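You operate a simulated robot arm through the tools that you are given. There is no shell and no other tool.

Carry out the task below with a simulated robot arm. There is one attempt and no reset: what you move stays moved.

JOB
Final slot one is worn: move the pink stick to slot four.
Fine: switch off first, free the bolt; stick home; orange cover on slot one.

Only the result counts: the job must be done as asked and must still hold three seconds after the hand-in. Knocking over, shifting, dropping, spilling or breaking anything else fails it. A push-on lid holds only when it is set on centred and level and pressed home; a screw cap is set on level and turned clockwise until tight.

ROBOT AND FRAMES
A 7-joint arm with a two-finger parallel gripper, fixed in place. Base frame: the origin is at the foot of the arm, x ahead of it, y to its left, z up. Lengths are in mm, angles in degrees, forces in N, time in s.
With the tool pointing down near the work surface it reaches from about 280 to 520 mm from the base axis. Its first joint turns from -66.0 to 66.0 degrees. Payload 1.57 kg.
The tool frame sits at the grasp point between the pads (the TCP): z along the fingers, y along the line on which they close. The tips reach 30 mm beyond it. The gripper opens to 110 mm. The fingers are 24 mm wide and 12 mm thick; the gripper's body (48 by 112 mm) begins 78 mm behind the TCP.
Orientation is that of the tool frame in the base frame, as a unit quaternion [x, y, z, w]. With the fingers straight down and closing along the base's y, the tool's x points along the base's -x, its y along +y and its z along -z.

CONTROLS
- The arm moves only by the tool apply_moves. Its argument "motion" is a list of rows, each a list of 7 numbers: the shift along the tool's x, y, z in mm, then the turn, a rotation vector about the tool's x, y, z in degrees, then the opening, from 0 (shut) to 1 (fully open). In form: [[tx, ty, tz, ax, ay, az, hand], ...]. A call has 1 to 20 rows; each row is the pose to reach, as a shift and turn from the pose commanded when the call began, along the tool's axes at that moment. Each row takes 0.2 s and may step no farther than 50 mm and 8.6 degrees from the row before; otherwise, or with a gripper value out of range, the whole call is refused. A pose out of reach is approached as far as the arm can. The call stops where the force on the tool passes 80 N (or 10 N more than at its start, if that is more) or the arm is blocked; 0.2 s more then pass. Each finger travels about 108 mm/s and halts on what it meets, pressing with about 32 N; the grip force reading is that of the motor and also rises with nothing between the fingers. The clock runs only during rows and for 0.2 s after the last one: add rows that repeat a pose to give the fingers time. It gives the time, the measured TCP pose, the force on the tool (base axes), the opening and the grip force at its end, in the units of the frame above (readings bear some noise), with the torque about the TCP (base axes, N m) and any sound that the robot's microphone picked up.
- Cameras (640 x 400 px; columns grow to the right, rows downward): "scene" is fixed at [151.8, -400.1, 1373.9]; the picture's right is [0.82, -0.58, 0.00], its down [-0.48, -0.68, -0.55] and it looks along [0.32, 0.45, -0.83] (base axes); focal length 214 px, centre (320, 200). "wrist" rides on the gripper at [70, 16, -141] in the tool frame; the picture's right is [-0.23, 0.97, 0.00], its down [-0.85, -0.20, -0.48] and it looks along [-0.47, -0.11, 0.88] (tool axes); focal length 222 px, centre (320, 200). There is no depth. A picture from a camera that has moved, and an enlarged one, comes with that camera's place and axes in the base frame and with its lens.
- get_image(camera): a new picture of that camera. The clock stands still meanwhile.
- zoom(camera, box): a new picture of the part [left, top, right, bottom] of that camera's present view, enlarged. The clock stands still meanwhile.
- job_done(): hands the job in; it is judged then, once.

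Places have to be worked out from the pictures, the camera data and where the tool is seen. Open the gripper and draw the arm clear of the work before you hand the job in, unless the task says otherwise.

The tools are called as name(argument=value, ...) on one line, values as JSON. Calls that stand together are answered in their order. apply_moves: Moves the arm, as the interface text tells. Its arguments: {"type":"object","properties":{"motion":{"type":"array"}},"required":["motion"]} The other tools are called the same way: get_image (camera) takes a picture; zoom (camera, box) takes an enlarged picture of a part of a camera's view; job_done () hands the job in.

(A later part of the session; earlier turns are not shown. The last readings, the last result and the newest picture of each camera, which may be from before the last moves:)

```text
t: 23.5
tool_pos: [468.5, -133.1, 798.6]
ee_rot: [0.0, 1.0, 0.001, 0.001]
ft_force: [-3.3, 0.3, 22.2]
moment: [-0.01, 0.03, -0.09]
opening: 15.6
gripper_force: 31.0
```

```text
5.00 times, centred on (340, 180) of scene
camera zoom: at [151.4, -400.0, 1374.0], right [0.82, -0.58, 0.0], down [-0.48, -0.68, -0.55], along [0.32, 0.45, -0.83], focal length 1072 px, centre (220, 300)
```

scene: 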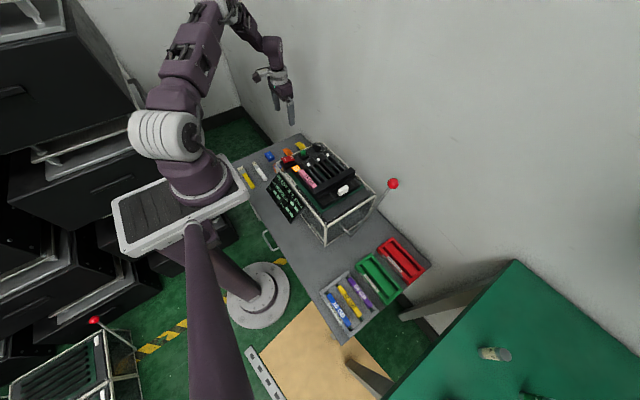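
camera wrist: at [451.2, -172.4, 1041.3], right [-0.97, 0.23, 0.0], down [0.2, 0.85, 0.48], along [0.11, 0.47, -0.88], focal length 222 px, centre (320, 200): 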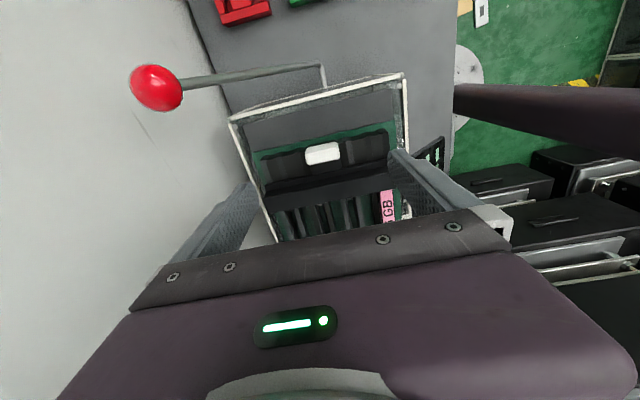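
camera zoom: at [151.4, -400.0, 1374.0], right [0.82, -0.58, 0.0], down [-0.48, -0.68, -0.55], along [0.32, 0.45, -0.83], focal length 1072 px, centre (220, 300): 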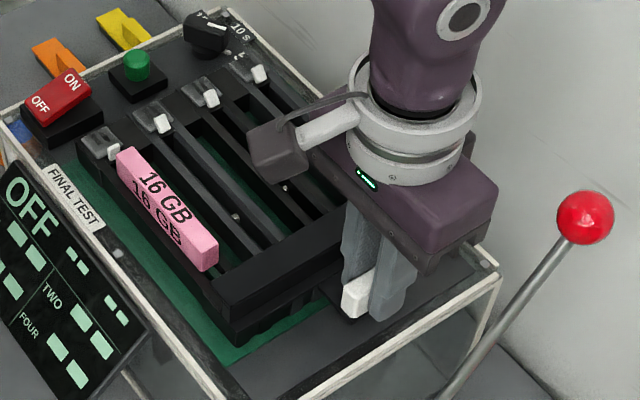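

No end stop yet after 37 mm. I keep going in 2 mm steps.

apply_moves(motion=[[0, -2, -0.6, 0, 0, 0, 0], [0, -4, -0.6, 0, 0, 0, 0], [0, -6, -0.6, 0, 0, 0, 0], [0, -8, -0.6, 0, 0, 0, 0]])

zoom(camera="scene", box=[290, 140, 390, 220])

```text
t: 24.5
tool_pos: [467.2, -140.4, 799.7]
ee_rot: [0.0, 1.0, 0.001, 0.001]
ft_force: [0.9, 0.5, -10.1]
moment: [-0.08, -0.91, 0.0]
opening: 15.7
gripper_force: 31.8
```

```text
5.00 times, centred on (340, 180) of scene
camera zoom: at [151.9, -400.1, 1373.9], right [0.82, -0.58, 0.0], down [-0.48, -0.68, -0.55], along [0.32, 0.45, -0.83], focal length 1072 px, centre (220, 300)
```

zoom: 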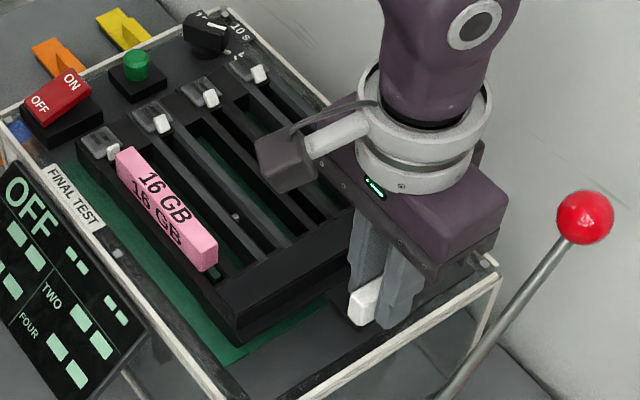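

Still free after 44 mm. I continue a few millimetres further, watching the y force for the stop.

apply_moves(motion=[[0, -1.5, 0, 0, 0, 0, 0], [0, -3, 0, 0, 0, 0, 0], [0, -4.5, 0, 0, 0, 0, 0], [0, -6, 0, 0, 0, 0, 0]])

zoom(camera="scene", box=[290, 140, 390, 220])

get_image(camera="wrist")

```text
t: 25.5
tool_pos: [466.8, -145.5, 800.1]
ee_rot: [-0.001, 1.0, 0.001, -0.001]
ft_force: [5.6, 5.7, -21.0]
moment: [-0.05, -0.1, -0.09]
opening: 15.6
gripper_force: 31.3
```

```text
5.00 times, centred on (340, 180) of scene
camera zoom: at [152.2, -400.0, 1373.8], right [0.82, -0.58, 0.0], down [-0.48, -0.68, -0.55], along [0.32, 0.45, -0.83], focal length 1072 px, centre (220, 300)
```

zoom: 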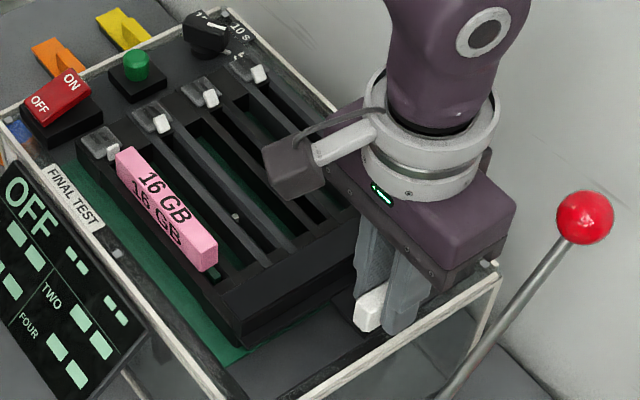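

```text
taken
camera wrist: at [398.7, -129.7, 941.2], right [0.23, 0.97, 0.0], down [0.86, -0.2, 0.48], along [0.47, -0.11, -0.88], focal length 222 px, centre (320, 200)
```

wrist: 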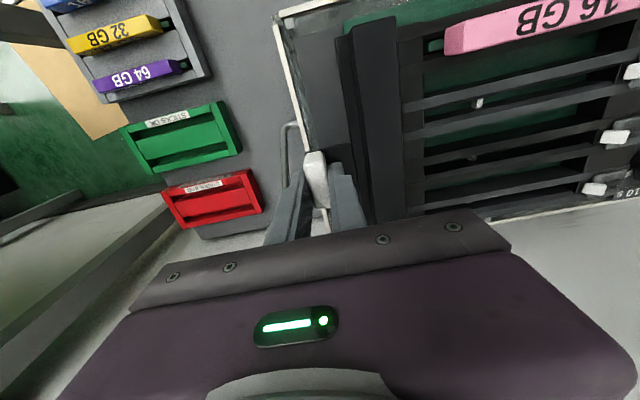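

A resisting y force has appeared, 5.7 N. I nudge 2 mm more to confirm it is the end stop.

apply_moves(motion=[[0, -1, 0.6, 0, 0, 0, 0], [0, -2, 0.6, 0, 0, 0, 0], [0, -2, 0.6, 0, 0, 0, 0]])

```text
t: 26.3
tool_pos: [468.1, -145.8, 799.9]
ee_rot: [-0.001, 1.0, 0.002, 0.001]
ft_force: [2.1, 31.9, 11.1]
moment: [0.35, 0.54, -0.31]
opening: 15.5
gripper_force: 30.7
```

The bolt is at its stop: 32 N with no movement, about 50 mm of travel. I ease back 2 mm, release the handle and rise.

apply_moves(motion=[[0, 2, 0, 0, 0, 0, 0], [0, 2, 0, 0, 0, 0, 0.3], [0, 2, 0, 0, 0, 0, 0.3], [0, 2, -20, 0, 0, 0, 0.3], [0, 2, -60, 0, 0, 0, 0.3], [0, 2, -100, 0, 0, 0, 0.3], [0, 2, -100, 0, 0, 0, 0.3]])

zoom(camera="scene", box=[270, 130, 390, 230])

get_image(camera="wrist")

```text
t: 27.9
tool_pos: [464.9, -145.0, 899.9]
ee_rot: [0.0, 1.0, 0.001, 0.0]
ft_force: [0.0, 0.1, 0.6]
moment: [-0.02, 0.01, 0.02]
opening: 33.1
gripper_force: 0.1
```

```text
4.00 times, centred on (330, 180) of scene
camera zoom: at [151.8, -400.1, 1373.9], right [0.82, -0.58, 0.0], down [-0.48, -0.68, -0.55], along [0.32, 0.45, -0.83], focal length 858 px, centre (280, 280)
```

zoom: 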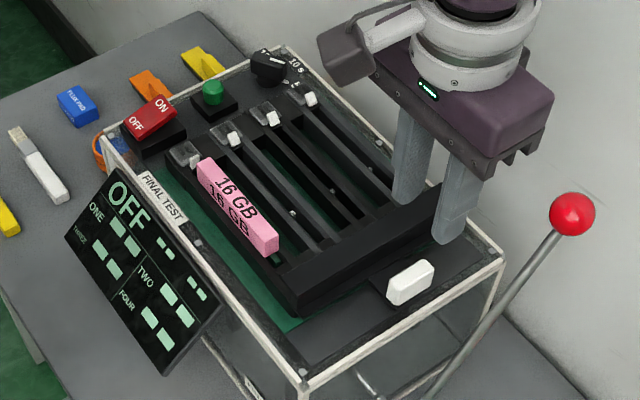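

```text
taken
camera wrist: at [396.8, -129.4, 1041.3], right [0.23, 0.97, 0.0], down [0.86, -0.2, 0.48], along [0.47, -0.11, -0.88], focal length 222 px, centre (320, 200)
```

wrist: 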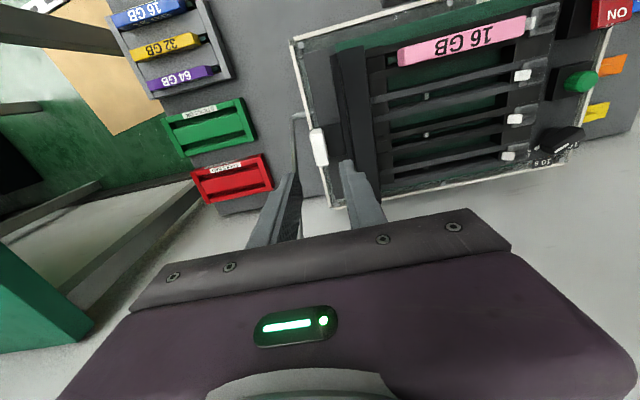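

The bolt stayed open and the stick is now free. I yaw 90° so the fingers close along x, and go above the pink stick to measure it.

apply_moves(motion=[[5, 12, 0, 0, 0, -8, 0.4], [12, 25, 0, 0, 0, -16, 0.5], [19, 40, 0, 0, 0, -24, 0.5], [26, 55, 0, 0, 0, -32, 0.5], [33, 70, 0, 0, 0, -40, 0.5], [40, 85, 0, 0, 0, -48, 0.5], [47, 100, 0, 0, 0, -56, 0.5], [54, 115, 0, 0, 0, -64, 0.5], [60, 130, 0, 0, 0, -72, 0.5], [66, 145, 0, 0, 0, -80, 0.5], [70, 157, 0, 0, 0, -88, 0.5], [70, 157, 0, 0, 0, -90, 0.5], [70, 157, 0, 0, 0, -90, 0.5]])

get_image(camera="wrist")

zoom(camera="wrist", box=[220, 60, 420, 220])

```text
t: 30.7
tool_pos: [396.9, 10.6, 899.5]
ee_rot: [0.708, -0.706, -0.001, -0.001]
ft_force: [0.9, -0.4, 0.2]
moment: [-0.04, 0.03, -0.04]
opening: 55.0
gripper_force: 0.0
```

```text
taken
camera wrist: at [381.2, -58.8, 1041.4], right [-0.97, 0.23, 0.0], down [0.2, 0.85, 0.48], along [0.11, 0.47, -0.88], focal length 222 px, centre (320, 200)
```

wrist: 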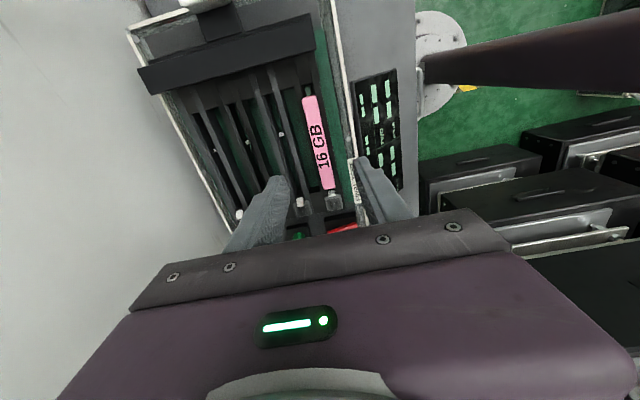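

```text
2.50 times, centred on (320, 140) of wrist
camera zoom: at [381.2, -58.8, 1041.4], right [-0.97, 0.23, 0.0], down [0.2, 0.85, 0.48], along [0.11, 0.47, -0.88], focal length 555 px, centre (320, 350)
```

zoom: 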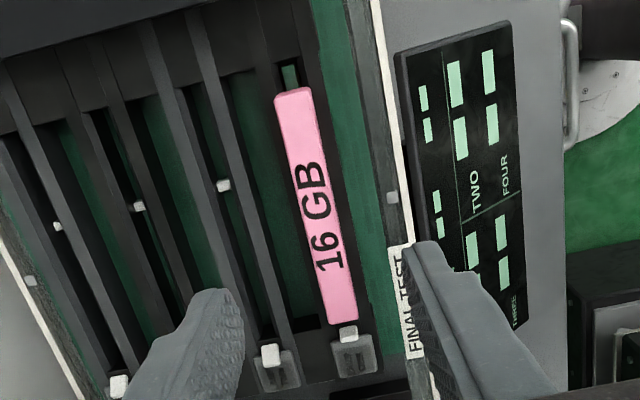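

From here the stick's top measures about 15 × 110 mm, centred near x≈397, y≈9, and it runs parallel to y. I lower to just above it with a 33 mm opening to check alignment.

apply_moves(motion=[[2, 0, 30, 0, 0, 0, 0.3], [2, 0, 50, 0, 0, 0, 0.3], [2, 0, 60, 0, 0, 0, 0.3], [2, 0, 60, 0, 0, 0, 0.3]])

get_image(camera="wrist")

zoom(camera="wrist", box=[220, 60, 420, 220])

zoom(camera="scene", box=[260, 120, 360, 210])

```text
t: 31.7
tool_pos: [395.5, 9.0, 837.6]
ee_rot: [0.707, -0.707, -0.001, 0.0]
ft_force: [-0.3, -0.6, 0.4]
moment: [0.03, 0.02, 0.01]
opening: 33.0
gripper_force: 0.1
```

```text
taken
camera wrist: at [380.9, -60.4, 980.3], right [-0.97, 0.23, 0.0], down [0.2, 0.85, 0.48], along [0.11, 0.47, -0.88], focal length 222 px, centre (320, 200)
```

wrist: 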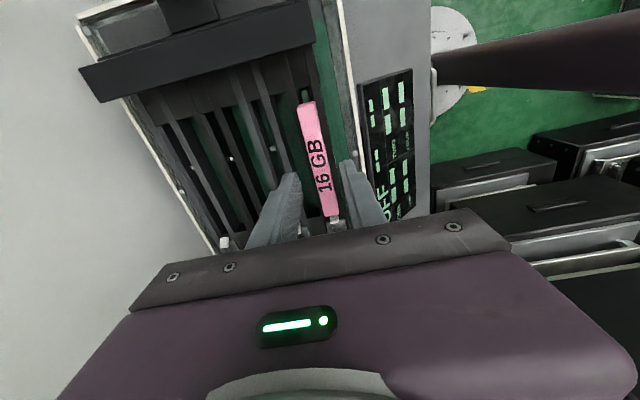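

```text
2.50 times, centred on (320, 140) of wrist
camera zoom: at [380.9, -60.4, 980.3], right [-0.97, 0.23, 0.0], down [0.2, 0.85, 0.48], along [0.11, 0.47, -0.88], focal length 555 px, centre (320, 350)
```

zoom: 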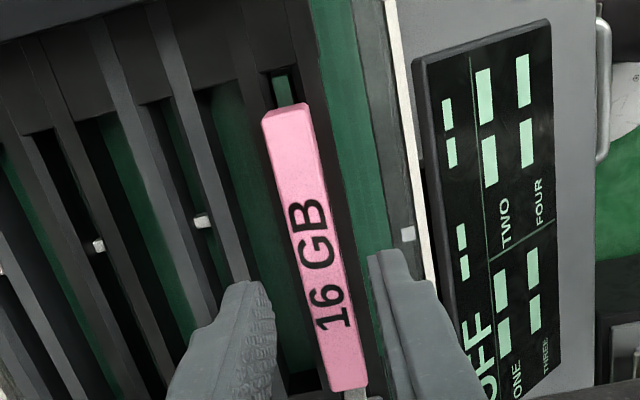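

```text
4.44 times, centred on (310, 165) of scene
camera zoom: at [151.8, -400.1, 1373.9], right [0.82, -0.58, 0.0], down [-0.48, -0.68, -0.55], along [0.32, 0.45, -0.83], focal length 953 px, centre (364, 356)
```

zoom: 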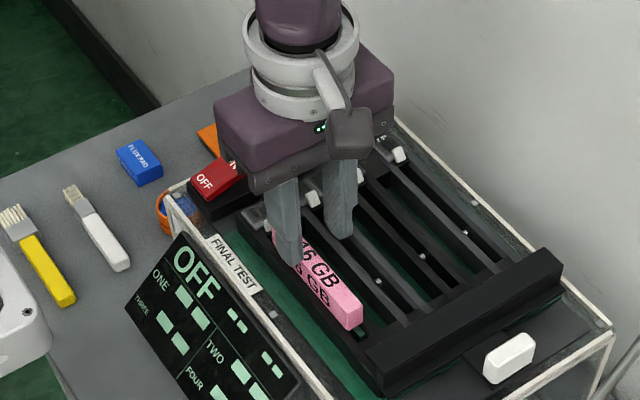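

Two heights agree: the stick's top is at z≈787, its centre near (396.5, 9.4). The fingers straddle it evenly, so I descend to tips at z≈771.

apply_moves(motion=[[0, 0, 15, 0, 0, 0, 0.3], [0, 0, 25, 0, 0, 0, 0.3], [0, 0, 31, 0, 0, 0, 0.3], [0, 0, 36, 0, 0, 0, 0.3], [0, 0, 36, 0, 0, 0, 0.3]])

zoom(camera="wrist", box=[220, 60, 420, 220])

zoom(camera="scene", box=[270, 140, 350, 210])

```text
t: 32.9
tool_pos: [395.3, 8.7, 803.1]
ee_rot: [-0.707, 0.707, 0.0, 0.0]
ft_force: [-0.2, 0.4, 0.1]
moment: [-0.03, 0.01, -0.02]
opening: 33.0
gripper_force: 0.0
```

```text
2.50 times, centred on (320, 140) of wrist
camera zoom: at [381.6, -61.2, 944.7], right [-0.97, 0.23, 0.0], down [0.2, 0.85, 0.48], along [0.11, 0.47, -0.88], focal length 555 px, centre (320, 350)
```

zoom: 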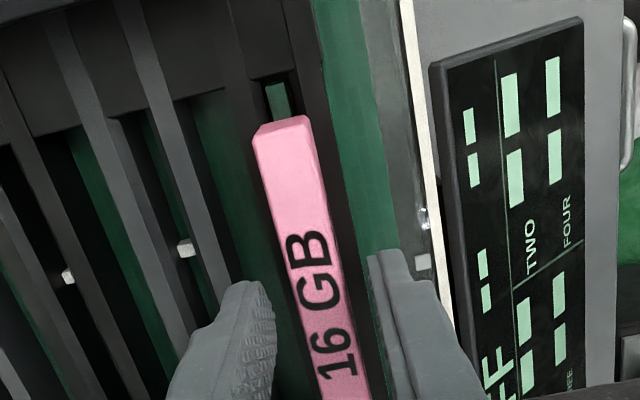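

```text
5.71 times, centred on (310, 175) of scene
camera zoom: at [151.8, -400.1, 1373.9], right [0.82, -0.58, 0.0], down [-0.48, -0.68, -0.55], along [0.32, 0.45, -0.83], focal length 1226 px, centre (377, 343)
```

zoom: 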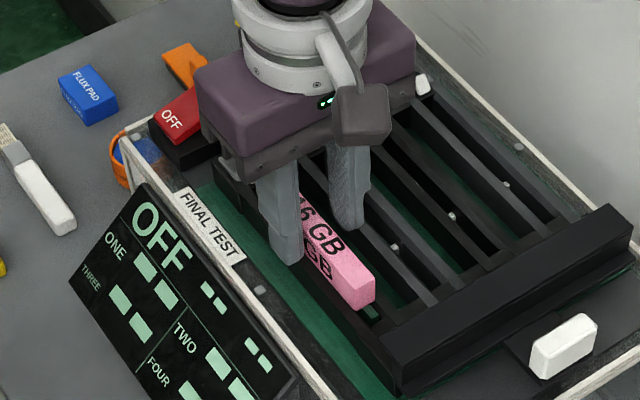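

No contact and about 15 mm of stick lies between the pads. I go 3 mm lower and close on it.

apply_moves(motion=[[0, 0, 3, 0, 0, 0, 0.3], [0, 0, 3, 0, 0, 0, 0.2], [0, 0, 3, 0, 0, 0, 0], [0, 0, 3, 0, 0, 0, 0], [0, 0, 3, 0, 0, 0, 0]])

zoom(camera="wrist", box=[220, 60, 420, 220])

```text
t: 34.1
tool_pos: [397.0, 8.4, 799.8]
ee_rot: [0.708, -0.706, -0.001, 0.0]
ft_force: [-6.7, 2.3, -3.7]
moment: [0.02, 0.16, -0.07]
opening: 14.6
gripper_force: 31.1
```

```text
2.50 times, centred on (320, 140) of wrist
camera zoom: at [381.2, -61.3, 941.2], right [-0.97, 0.23, 0.0], down [0.2, 0.85, 0.48], along [0.11, 0.47, -0.88], focal length 555 px, centre (320, 350)
```

zoom: 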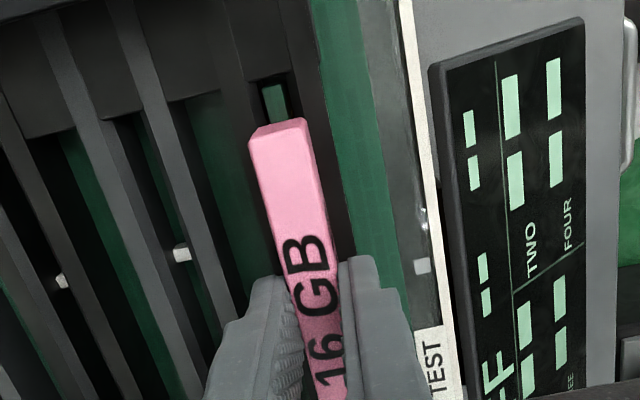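

Gripped at 14.6 mm with 31 N. I pull the stick straight up slowly and watch for slip or resistance.

apply_moves(motion=[[0, 0, -2, 0, 0, 0, 0], [0, 0, -4, 0, 0, 0, 0], [0, 0, -6, 0, 0, 0, 0], [0, 0, -8, 0, 0, 0, 0], [0, 0, -10, 0, 0, 0, 0], [0, 0, -12, 0, 0, 0, 0]])

zoom(camera="wrist", box=[220, 60, 420, 220])

zoom(camera="scene", box=[270, 140, 350, 210])

```text
t: 35.5
tool_pos: [397.5, 9.1, 811.8]
ee_rot: [0.707, -0.707, 0.0, 0.0]
ft_force: [-1.7, 0.1, -1.2]
moment: [0.01, 0.08, -0.08]
opening: 15.2
gripper_force: 30.8
```

```text
2.50 times, centred on (320, 140) of wrist
camera zoom: at [382.5, -61.4, 954.2], right [-0.97, 0.23, 0.0], down [0.2, 0.85, 0.48], along [0.11, 0.47, -0.88], focal length 555 px, centre (320, 350)
```

zoom: 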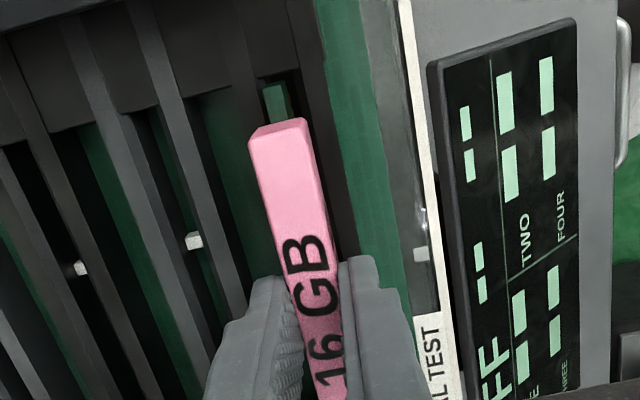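

```text
5.71 times, centred on (310, 175) of scene
camera zoom: at [151.7, -400.1, 1373.9], right [0.82, -0.58, 0.0], down [-0.48, -0.68, -0.55], along [0.32, 0.45, -0.83], focal length 1226 px, centre (377, 343)
```

zoom: 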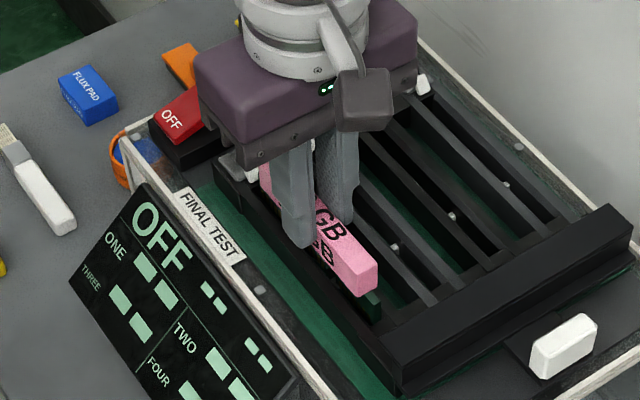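

The stick rises with the grip and no slip; a green board is under the pink body. I lift it well clear of the slot.

apply_moves(motion=[[0, 0, -4, 0, 0, 0, 0], [0, 0, -10, 0, 0, 0, 0], [0, 0, -20, 0, 0, 0, 0], [0, 0, -35, 0, 0, 0, 0], [0, 0, -55, 0, 0, 0, 0], [0, 0, -70, 0, 0, 0, 0], [0, 0, -70, 0, 0, 0, 0]])

get_image(camera="wrist")

zoom(camera="scene", box=[270, 120, 370, 210])

```text
t: 37.1
tool_pos: [397.4, 8.3, 881.4]
ee_rot: [-0.707, 0.707, 0.0, 0.001]
ft_force: [-0.1, -0.1, -0.2]
moment: [0.0, -0.01, 0.01]
opening: 14.8
gripper_force: 31.0
```

```text
taken
camera wrist: at [381.8, -61.7, 1023.1], right [-0.97, 0.23, 0.0], down [0.2, 0.85, 0.48], along [0.11, 0.47, -0.88], focal length 222 px, centre (320, 200)
```

wrist: 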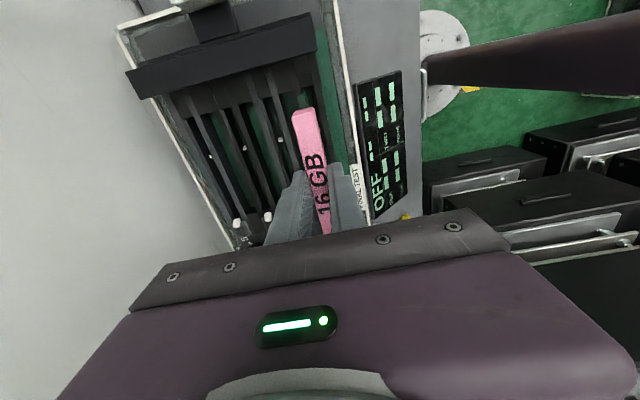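

```text
4.44 times, centred on (320, 165) of scene
camera zoom: at [151.8, -400.1, 1373.9], right [0.82, -0.58, 0.0], down [-0.48, -0.68, -0.55], along [0.32, 0.45, -0.83], focal length 953 px, centre (320, 356)
```

zoom: 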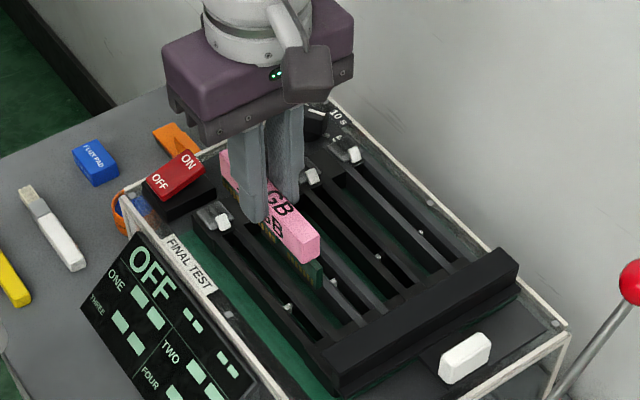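

The stick hangs freely and level in the grip. Before moving over, I take an enlarged reference view of slot one from this pose so I can match slot four to it exactly.

zoom(camera="wrist", box=[200, 40, 400, 200])

zoom(camera="wrist", box=[260, 60, 340, 140])

```text
2.50 times, centred on (300, 120) of wrist
camera zoom: at [381.8, -61.7, 1023.1], right [-0.97, 0.23, 0.0], down [0.2, 0.85, 0.48], along [0.11, 0.47, -0.88], focal length 555 px, centre (370, 400)
```

zoom: 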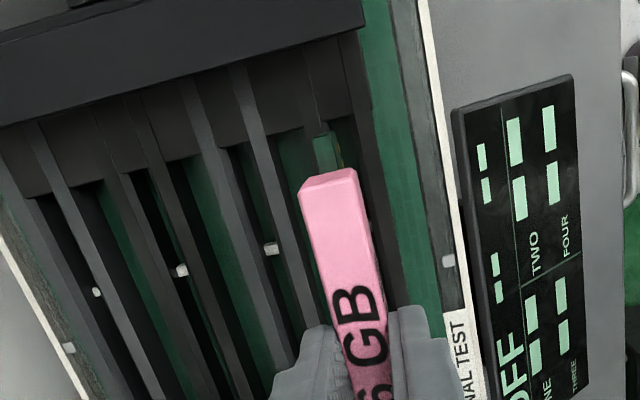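

```text
5.00 times, centred on (300, 100) of wrist
camera zoom: at [381.8, -61.7, 1023.1], right [-0.97, 0.23, 0.0], down [0.2, 0.85, 0.48], along [0.11, 0.47, -0.88], focal length 1111 px, centre (420, 700)
```

zoom: 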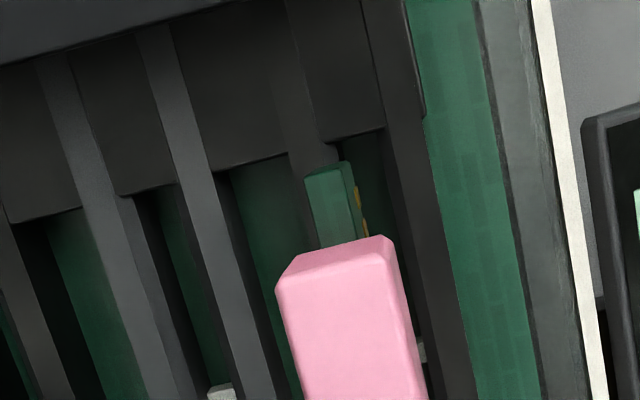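

Pegs two to four are evenly spaced in this view, so slot four should be about 134 mm further in x. I carry the stick over at this height and will match peg four to where peg one sits in this view.

apply_moves(motion=[[0, -30, 0, 0, 0, 0, 0], [0, -65, 0, 0, 0, 0, 0], [0, -100, 0, 0, 0, 0, 0], [0, -125, 0, 0, 0, 0, 0], [0, -134, 0, 0, 0, 0, 0], [0, -134, 0, 0, 0, 0, 0], [0, -134, 0, 0, 0, 0, 0]])

get_image(camera="wrist")

zoom(camera="wrist", box=[200, 40, 400, 200])

zoom(camera="wrist", box=[260, 60, 340, 140])

zoom(camera="scene", box=[280, 120, 380, 210])

```text
t: 38.7
tool_pos: [530.5, 8.3, 879.5]
ee_rot: [-0.706, 0.708, 0.0, 0.001]
ft_force: [-0.2, 0.4, -0.8]
moment: [-0.02, -0.02, 0.0]
opening: 14.9
gripper_force: 30.7
```

```text
taken
camera wrist: at [515.5, -61.3, 1022.0], right [-0.97, 0.23, 0.0], down [0.2, 0.85, 0.48], along [0.11, 0.47, -0.88], focal length 222 px, centre (320, 200)
```

wrist: 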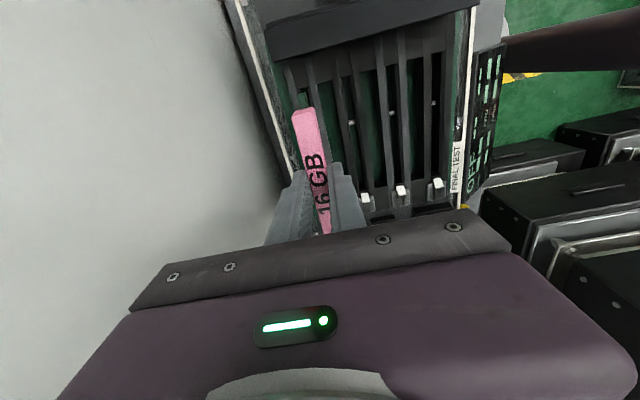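

```text
2.50 times, centred on (300, 120) of wrist
camera zoom: at [515.5, -61.3, 1022.0], right [-0.97, 0.23, 0.0], down [0.2, 0.85, 0.48], along [0.11, 0.47, -0.88], focal length 555 px, centre (370, 400)
```

zoom: 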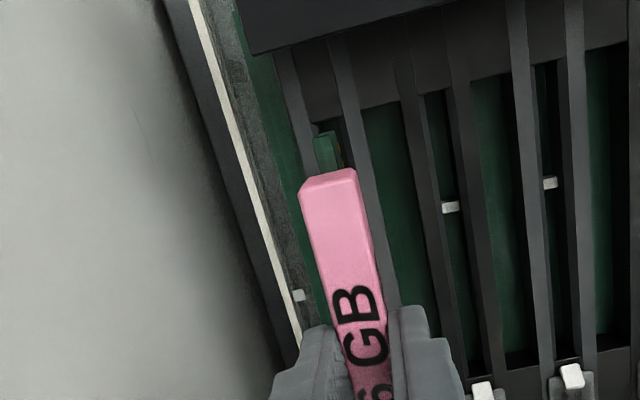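

```text
5.00 times, centred on (300, 100) of wrist
camera zoom: at [515.5, -61.3, 1022.0], right [-0.97, 0.23, 0.0], down [0.2, 0.85, 0.48], along [0.11, 0.47, -0.88], focal length 1111 px, centre (420, 700)
```

zoom: 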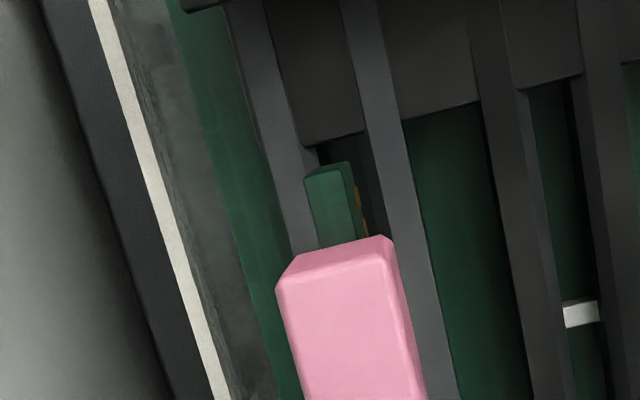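

```text
4.44 times, centred on (330, 165) of scene
camera zoom: at [151.8, -400.1, 1373.9], right [0.82, -0.58, 0.0], down [-0.48, -0.68, -0.55], along [0.32, 0.45, -0.83], focal length 953 px, centre (276, 356)
```

zoom: 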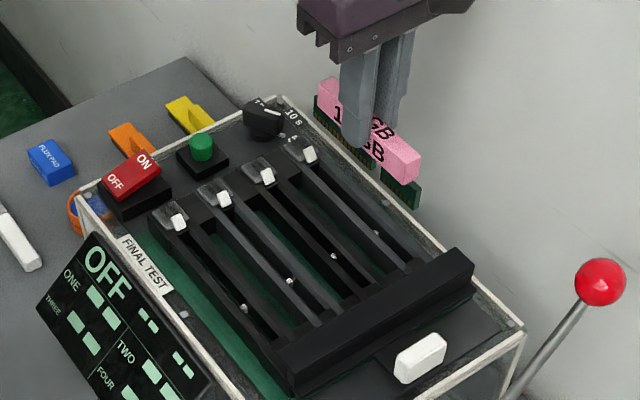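

Matching the two views, slot four lies about 4 mm further in x than where I am: pitch about 45.8 mm, slot four x≈534.6. I shift +4.1 mm and compare again.

apply_moves(motion=[[0, -2, -1, 0, 0, 0, 0], [0, -4.1, -1.5, 0, 0, 0, 0], [0, -4.1, -1.5, 0, 0, 0, 0]])

zoom(camera="wrist", box=[260, 60, 340, 140])

zoom(camera="wrist", box=[200, 40, 400, 200])

```text
t: 39.5
tool_pos: [533.9, 8.7, 883.3]
ee_rot: [0.707, -0.707, -0.001, -0.001]
ft_force: [0.9, 0.5, -0.1]
moment: [0.0, 0.01, 0.02]
opening: 15.0
gripper_force: 30.8
```

```text
5.00 times, centred on (300, 100) of wrist
camera zoom: at [519.3, -61.1, 1024.0], right [-0.97, 0.23, 0.0], down [0.2, 0.85, 0.48], along [0.11, 0.47, -0.88], focal length 1111 px, centre (420, 700)
```

zoom: 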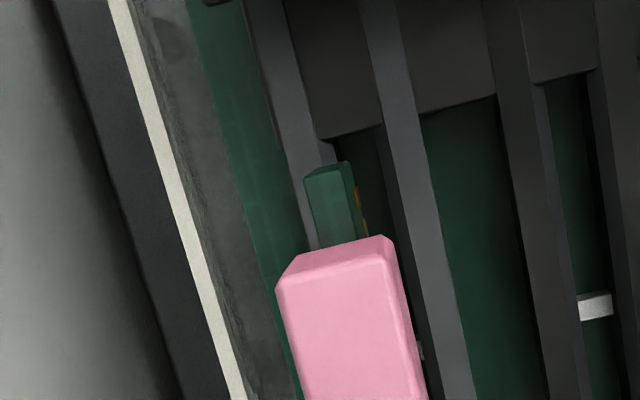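

```text
2.50 times, centred on (300, 120) of wrist
camera zoom: at [519.3, -61.1, 1024.0], right [-0.97, 0.23, 0.0], down [0.2, 0.85, 0.48], along [0.11, 0.47, -0.88], focal length 555 px, centre (370, 400)
```

zoom: 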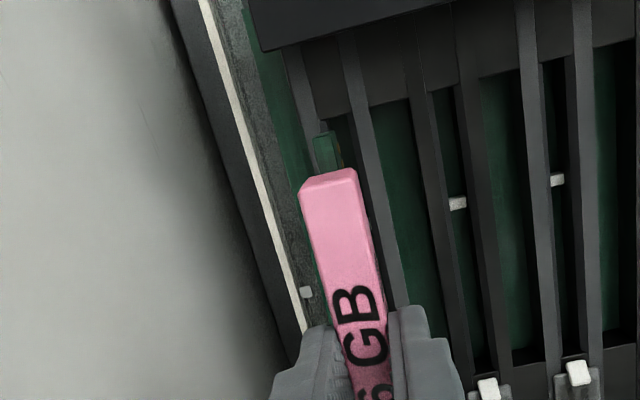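

The view now matches the slot-one reference to within about a millimetre. I lower to TCP z≈848, still above the rails, to check the board against the slot gap.

apply_moves(motion=[[0, -0.4, 12, 0, 0, 0, 0], [0, -0.4, 24, 0, 0, 0, 0], [0, -0.4, 34, 0, 0, 0, 0], [0, -0.4, 34, 0, 0, 0, 0]])

zoom(camera="wrist", box=[260, 60, 340, 140])

zoom(camera="scene", box=[300, 140, 370, 200])

```text
t: 40.5
tool_pos: [534.4, 9.9, 848.2]
ee_rot: [0.707, -0.707, 0.0, 0.0]
ft_force: [-1.0, 0.2, -0.8]
moment: [-0.01, 0.02, 0.0]
opening: 15.0
gripper_force: 30.5
```

```text
5.00 times, centred on (300, 100) of wrist
camera zoom: at [519.7, -60.0, 989.5], right [-0.97, 0.23, 0.0], down [0.2, 0.85, 0.48], along [0.11, 0.47, -0.88], focal length 1111 px, centre (420, 700)
```

zoom: 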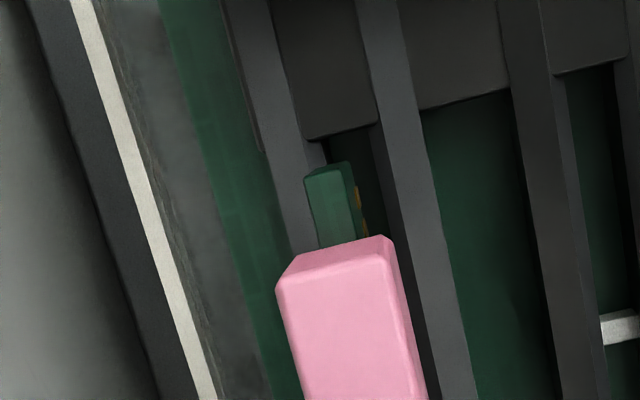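

```text
6.67 times, centred on (335, 170) of scene
camera zoom: at [151.8, -400.1, 1373.9], right [0.82, -0.58, 0.0], down [-0.48, -0.68, -0.55], along [0.32, 0.45, -0.83], focal length 1430 px, centre (220, 400)
```

zoom: 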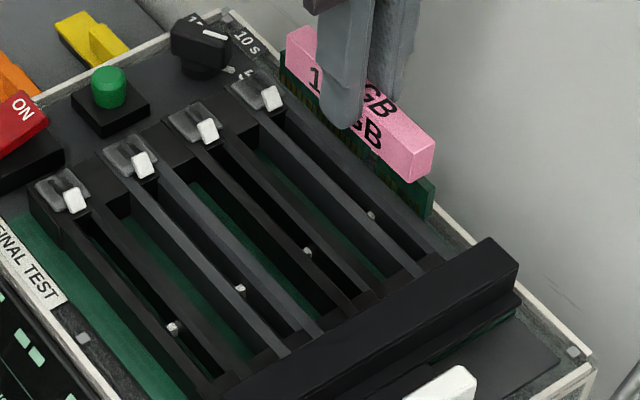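

Heights look right and the board lines up with slot four's gap. Since the readings are noisy, I hold still to get another reading before inserting.

apply_moves(motion=[[0, 0, 0, 0, 0, 0, 0]])

apply_moves(motion=[[0, 0, 0, 0, 0, 0, 0]])

zoom(camera="wrist", box=[280, 70, 320, 110])

```text
t: 40.9
tool_pos: [535.4, 9.7, 849.1]
ee_rot: [-0.707, 0.708, 0.001, 0.0]
ft_force: [-0.2, -0.2, -1.1]
moment: [-0.05, -0.02, 0.01]
opening: 15.1
gripper_force: 30.4
```

```text
t: 41.3
tool_pos: [534.6, 9.8, 848.6]
ee_rot: [-0.707, 0.708, 0.0, 0.001]
ft_force: [0.7, 0.1, -0.1]
moment: [-0.01, -0.04, -0.01]
opening: 14.8
gripper_force: 30.8
```

```text
10.00 times, centred on (300, 90) of wrist
camera zoom: at [519.7, -60.0, 989.6], right [-0.97, 0.23, 0.0], down [0.2, 0.85, 0.48], along [0.11, 0.47, -0.88], focal length 2221 px, centre (520, 1300)
```

zoom: 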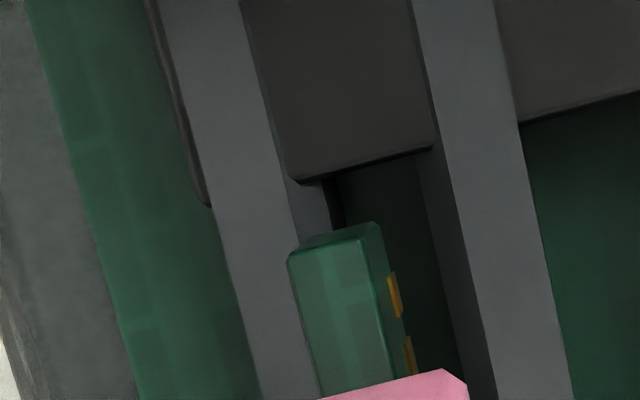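

Readings agree on about (534.9, 9.8), so I correct −1.2 mm in y and −0.4 mm in x to match the slot-one seating position. Then I lower into the slot's mouth in small steps.

apply_moves(motion=[[1.2, 0.4, 0, 0, 0, 0, 0], [1.2, 0.4, 5, 0, 0, 0, 0], [1.2, 0.4, 9, 0, 0, 0, 0], [1.2, 0.4, 13, 0, 0, 0, 0], [1.2, 0.4, 17, 0, 0, 0, 0], [1.2, 0.4, 20, 0, 0, 0, 0], [1.2, 0.4, 20, 0, 0, 0, 0]])

zoom(camera="wrist", box=[280, 70, 320, 110])

zoom(camera="scene", box=[300, 140, 370, 200])

```text
t: 42.9
tool_pos: [535.2, 8.0, 829.8]
ee_rot: [0.707, -0.707, 0.0, -0.001]
ft_force: [0.1, 1.0, -0.6]
moment: [0.0, 0.01, -0.01]
opening: 14.9
gripper_force: 31.0
```

```text
10.00 times, centred on (300, 90) of wrist
camera zoom: at [520.2, -61.9, 970.9], right [-0.97, 0.23, 0.0], down [0.2, 0.85, 0.48], along [0.11, 0.47, -0.88], focal length 2221 px, centre (520, 1300)
```

zoom: 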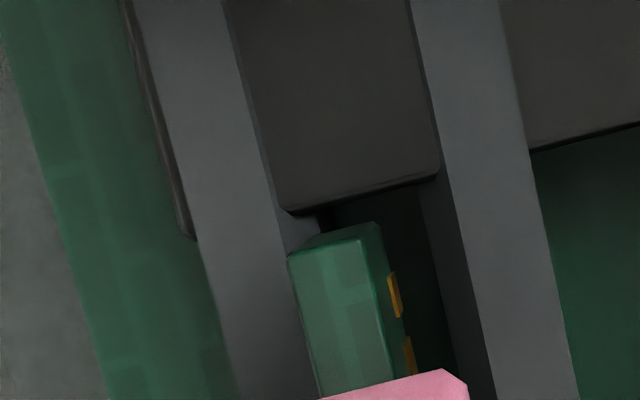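

```text
6.67 times, centred on (335, 170) of scene
camera zoom: at [151.8, -400.1, 1373.9], right [0.82, -0.58, 0.0], down [-0.48, -0.68, -0.55], along [0.32, 0.45, -0.83], focal length 1430 px, centre (220, 400)
```

zoom: 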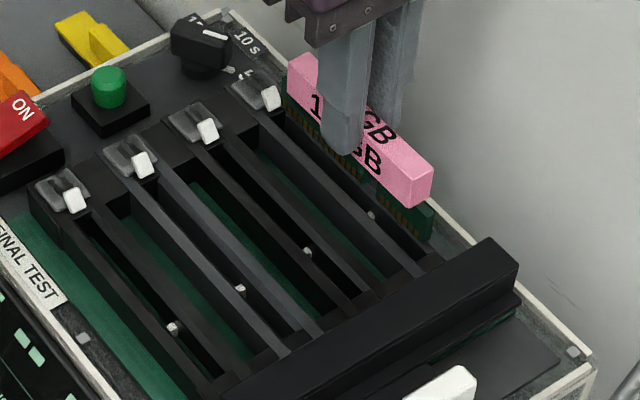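

Still free, and the board is aligned with the gap. I continue down to about 12 mm above seated, where I have a slot-one view to compare with.

apply_moves(motion=[[0, 0, 3, 0, 0, 0, 0], [0, 0, 6, 0, 0, 0, 0], [0, 0, 9, 0, 0, 0, 0], [0, 0, 12, 0, 0, 0, 0], [0, 0, 15, 0, 0, 0, 0], [0, 0, 18, 0, 0, 0, 0], [0, 0, 18, 0, 0, 0, 0]])

zoom(camera="wrist", box=[220, 60, 420, 220])

zoom(camera="scene", box=[300, 140, 370, 200])

```text
t: 44.5
tool_pos: [534.8, 9.6, 812.0]
ee_rot: [0.707, -0.707, -0.001, -0.001]
ft_force: [0.1, -0.3, -0.3]
moment: [0.0, 0.01, -0.01]
opening: 15.0
gripper_force: 30.6
```

```text
2.50 times, centred on (320, 140) of wrist
camera zoom: at [519.9, -61.8, 953.0], right [-0.97, 0.23, 0.0], down [0.2, 0.85, 0.48], along [0.11, 0.47, -0.88], focal length 555 px, centre (320, 350)
```

zoom: 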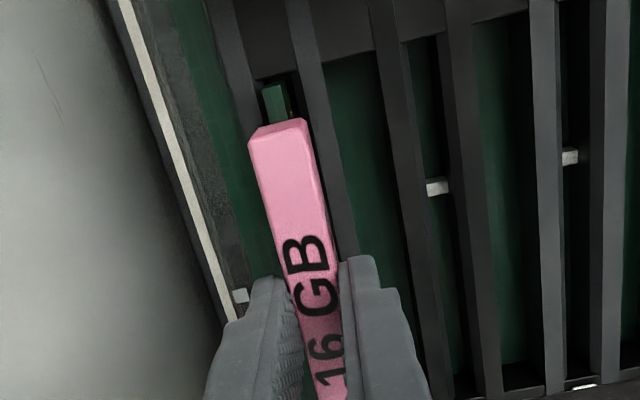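

```text
6.67 times, centred on (335, 170) of scene
camera zoom: at [151.8, -400.1, 1373.9], right [0.82, -0.58, 0.0], down [-0.48, -0.68, -0.55], along [0.32, 0.45, -0.83], focal length 1430 px, centre (220, 400)
```

zoom: 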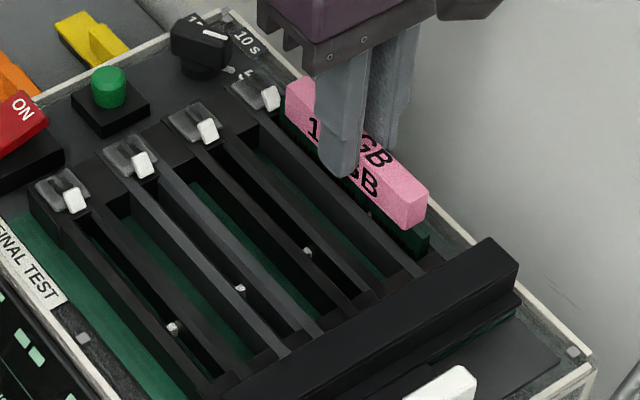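

The board is entering the gap with no side force, and the view matches the slot-one one. I continue in 1–2 mm steps toward the seated height of about 800.

apply_moves(motion=[[0, 0, 2, 0, 0, 0, 0], [0, 0, 4, 0, 0, 0, 0], [0, 0, 6, 0, 0, 0, 0], [0, 0, 7, 0, 0, 0, 0], [0, 0, 8, 0, 0, 0, 0], [0, 0, 8, 0, 0, 0, 0]])

zoom(camera="wrist", box=[220, 60, 420, 220])

```text
t: 45.9
tool_pos: [535.4, 7.4, 802.7]
ee_rot: [-0.707, 0.707, 0.0, 0.001]
ft_force: [0.0, 0.1, 0.5]
moment: [0.01, -0.02, -0.02]
opening: 15.1
gripper_force: 30.7
```

```text
2.50 times, centred on (320, 140) of wrist
camera zoom: at [520.0, -61.9, 945.1], right [-0.97, 0.23, 0.0], down [0.2, 0.85, 0.48], along [0.11, 0.47, -0.88], focal length 555 px, centre (320, 350)
```

zoom: 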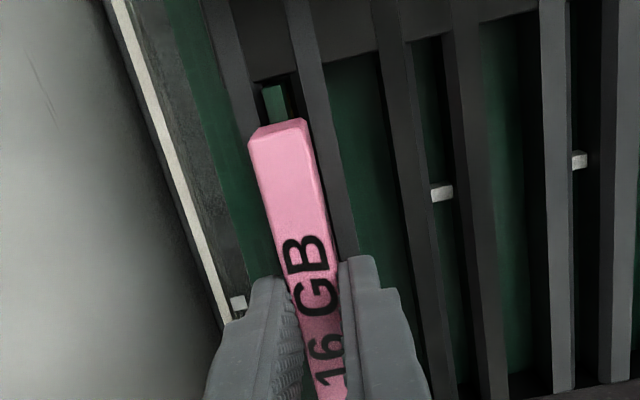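

No resistance yet at about 3–4 mm above seated. I continue in sub-millimetre steps until it bears.

apply_moves(motion=[[0, 0, 0.8, 0, 0, 0, 0], [0, 0, 1.6, 0, 0, 0, 0], [0, 0, 2.4, 0, 0, 0, 0], [0, 0, 3.2, 0, 0, 0, 0], [0, 0, 3.6, 0, 0, 0, 0]])

```text
t: 47.1
tool_pos: [535.8, 7.7, 800.5]
ee_rot: [0.707, -0.707, 0.0, -0.001]
ft_force: [0.3, -0.7, 2.8]
moment: [0.03, 0.03, 0.0]
opening: 14.9
gripper_force: 31.4
```

A first slight upward force of 2.8 N appears. I continue pressing in half-millimetre steps.

apply_moves(motion=[[0, 0, 0.5, 0, 0, 0, 0], [0, 0, 1.0, 0, 0, 0, 0], [0, 0, 1.5, 0, 0, 0, 0], [0, 0, 1.5, 0, 0, 0, 0]])

zoom(camera="wrist", box=[220, 60, 420, 220])

zoom(camera="scene", box=[300, 140, 370, 200])

```text
t: 48.1
tool_pos: [536.1, 8.2, 799.6]
ee_rot: [-0.707, 0.707, -0.001, 0.002]
ft_force: [-3.6, -1.9, 22.6]
moment: [-0.13, 0.11, 0.0]
opening: 14.8
gripper_force: 31.2
```

```text
2.50 times, centred on (320, 140) of wrist
camera zoom: at [519.8, -61.7, 941.0], right [-0.97, 0.23, 0.0], down [0.2, 0.85, 0.48], along [0.11, 0.47, -0.88], focal length 555 px, centre (320, 350)
```

zoom: 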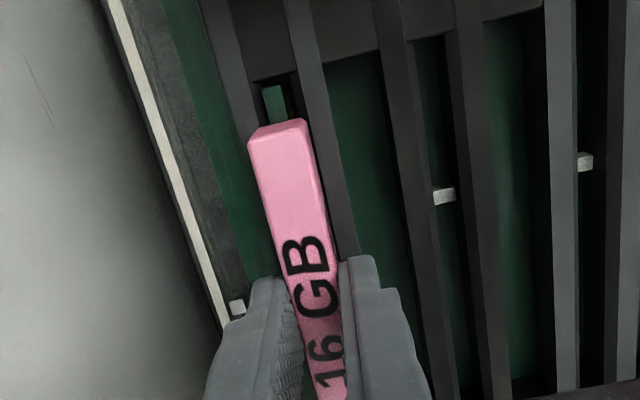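

```text
6.67 times, centred on (335, 170) of scene
camera zoom: at [151.3, -400.1, 1373.9], right [0.82, -0.58, 0.0], down [-0.48, -0.68, -0.55], along [0.32, 0.45, -0.83], focal length 1430 px, centre (220, 400)
```

zoom: 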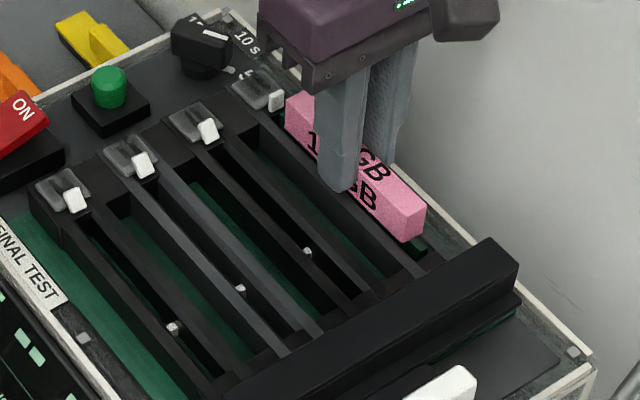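

The stick is bearing with 23 N at the same height it had in slot one, and slot four's white clip has swung upright. I press a little further to be sure it is home.

apply_moves(motion=[[0, 0, 0.5, 0, 0, 0, 0], [0, 0, 1.0, 0, 0, 0, 0], [0, 0, 1.4, 0, 0, 0, 0]])

zoom(camera="scene", box=[300, 140, 370, 200])

```text
t: 48.9
tool_pos: [535.0, 8.0, 798.4]
ee_rot: [0.708, -0.706, 0.0, -0.001]
ft_force: [-0.9, -0.4, 22.2]
moment: [-0.02, 0.06, 0.01]
opening: 15.2
gripper_force: 30.4
```

```text
6.67 times, centred on (335, 170) of scene
camera zoom: at [151.4, -400.1, 1373.9], right [0.82, -0.58, 0.0], down [-0.48, -0.68, -0.55], along [0.32, 0.45, -0.83], focal length 1430 px, centre (220, 400)
```

zoom: 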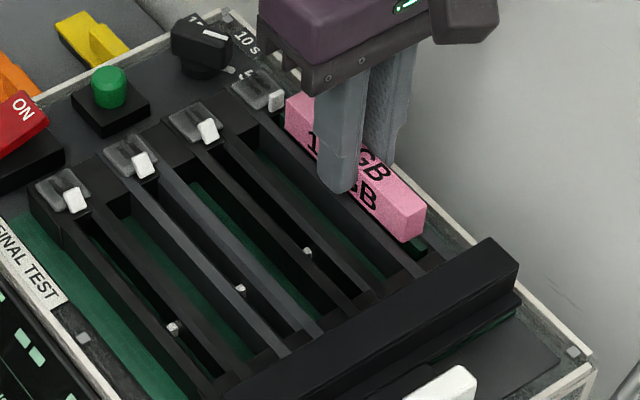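

The force stayed at 22 N while advancing, so it may still be going in, or slipping in the grip. I press on in small steps and check the wrist view for slip.

apply_moves(motion=[[0, 0, 0.5, 0, 0, 0, 0], [0, 0, 1.0, 0, 0, 0, 0], [0, 0, 1.5, 0, 0, 0, 0], [0, 0, 2, 0, 0, 0, 0]])

zoom(camera="wrist", box=[220, 60, 420, 220])

zoom(camera="scene", box=[300, 140, 370, 200])

```text
t: 49.9
tool_pos: [534.6, 8.3, 795.2]
ee_rot: [0.708, -0.706, 0.0, 0.0]
ft_force: [-1.7, 2.0, 22.0]
moment: [0.05, 0.05, 0.02]
opening: 14.9
gripper_force: 30.9
```

```text
2.50 times, centred on (320, 140) of wrist
camera zoom: at [520.0, -61.6, 937.0], right [-0.97, 0.23, 0.0], down [0.2, 0.85, 0.48], along [0.11, 0.47, -0.88], focal length 555 px, centre (320, 350)
```

zoom: 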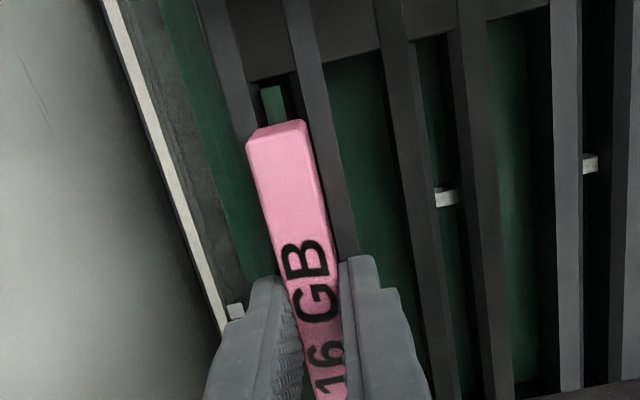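

```text
6.67 times, centred on (335, 170) of scene
camera zoom: at [151.3, -400.0, 1373.9], right [0.82, -0.58, 0.0], down [-0.48, -0.68, -0.55], along [0.32, 0.45, -0.83], focal length 1430 px, centre (220, 400)
```

zoom: 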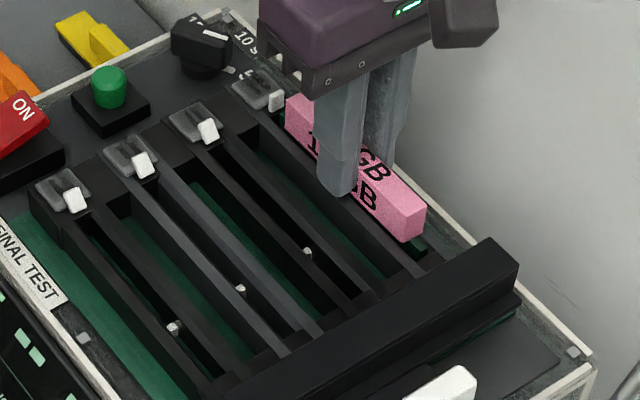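

The stick has stopped moving and the fingers are slipping at 22 N, at the same height as it sat in slot one. To make sure it's home, I release, rise, and will press its top with closed fingers.

apply_moves(motion=[[0, 0, -1, 0, 0, 0, 0.25], [0, 0, -1, 0, 0, 0, 0.25], [0, 0, -15, 0, 0, 0, 0.25], [0, 0, -35, 0, 0, 0, 0.25], [0, 0, -50, 0, 0, 0, 0.2], [0, 0, -50, 0, 0, 0, 0], [0, 0, -50, 0, 0, 0, 0]])

zoom(camera="scene", box=[300, 140, 370, 200])

zoom(camera="wrist", box=[220, 60, 420, 220])

```text
t: 51.5
tool_pos: [535.0, 8.3, 845.9]
ee_rot: [0.707, -0.707, 0.0, -0.001]
ft_force: [-0.5, -0.5, 0.3]
moment: [0.02, 0.03, 0.0]
opening: 0.0
gripper_force: 21.0
```

```text
6.67 times, centred on (335, 170) of scene
camera zoom: at [151.8, -400.1, 1373.9], right [0.82, -0.58, 0.0], down [-0.48, -0.68, -0.55], along [0.32, 0.45, -0.83], focal length 1430 px, centre (220, 400)
```

zoom: 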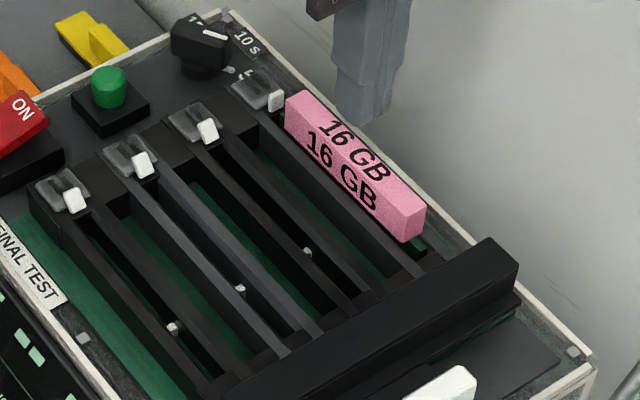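

```text
2.50 times, centred on (320, 140) of wrist
camera zoom: at [520.1, -61.9, 987.3], right [-0.97, 0.23, 0.0], down [0.2, 0.85, 0.48], along [0.11, 0.47, -0.88], focal length 555 px, centre (320, 350)
```

zoom: 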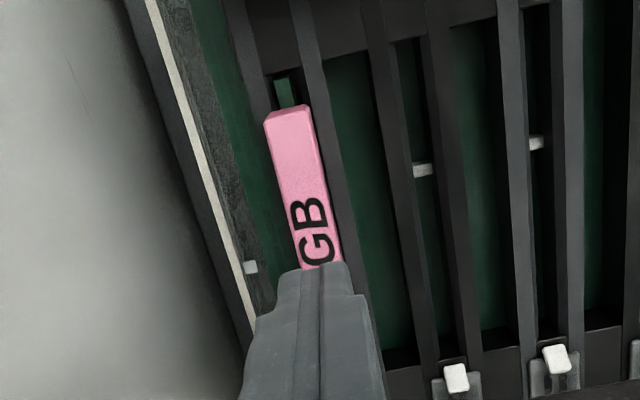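

The stick stands upright and level in slot four. I press down on its middle with the closed fingertips, in small steps.

apply_moves(motion=[[0, 0, 12, 0, 0, 0, 0], [0, 0, 22, 0, 0, 0, 0], [0, 0, 25, 0, 0, 0, 0], [0, 0, 26, 0, 0, 0, 0], [0, 0, 27, 0, 0, 0, 0], [0, 0, 28, 0, 0, 0, 0], [0, 0, 28.5, 0, 0, 0, 0], [0, 0, 29, 0, 0, 0, 0]])

```text
t: 53.3
tool_pos: [534.6, 7.7, 816.2]
ee_rot: [0.708, -0.707, 0.0, -0.001]
ft_force: [-0.6, 0.1, 0.5]
moment: [0.0, 0.02, 0.02]
opening: 0.1
gripper_force: 21.7
```

No contact yet with the tips at z≈786.5. I continue in small steps.

apply_moves(motion=[[0, 0, 0.7, 0, 0, 0, 0], [0, 0, 1.4, 0, 0, 0, 0], [0, 0, 2.1, 0, 0, 0, 0], [0, 0, 2.8, 0, 0, 0, 0], [0, 0, 3.5, 0, 0, 0, 0], [0, 0, 4.2, 0, 0, 0, 0]])

```text
t: 54.6
tool_pos: [535.1, 7.7, 815.7]
ee_rot: [-0.707, 0.708, 0.0, 0.0]
ft_force: [-13.5, 1.1, 28.7]
moment: [0.03, 0.34, -0.02]
opening: 0.0
gripper_force: 21.4
stopped in row 6: the force on the tool passed its limit at 84 N (the readings are from after the stop); the commanded pose is now the measured one
```

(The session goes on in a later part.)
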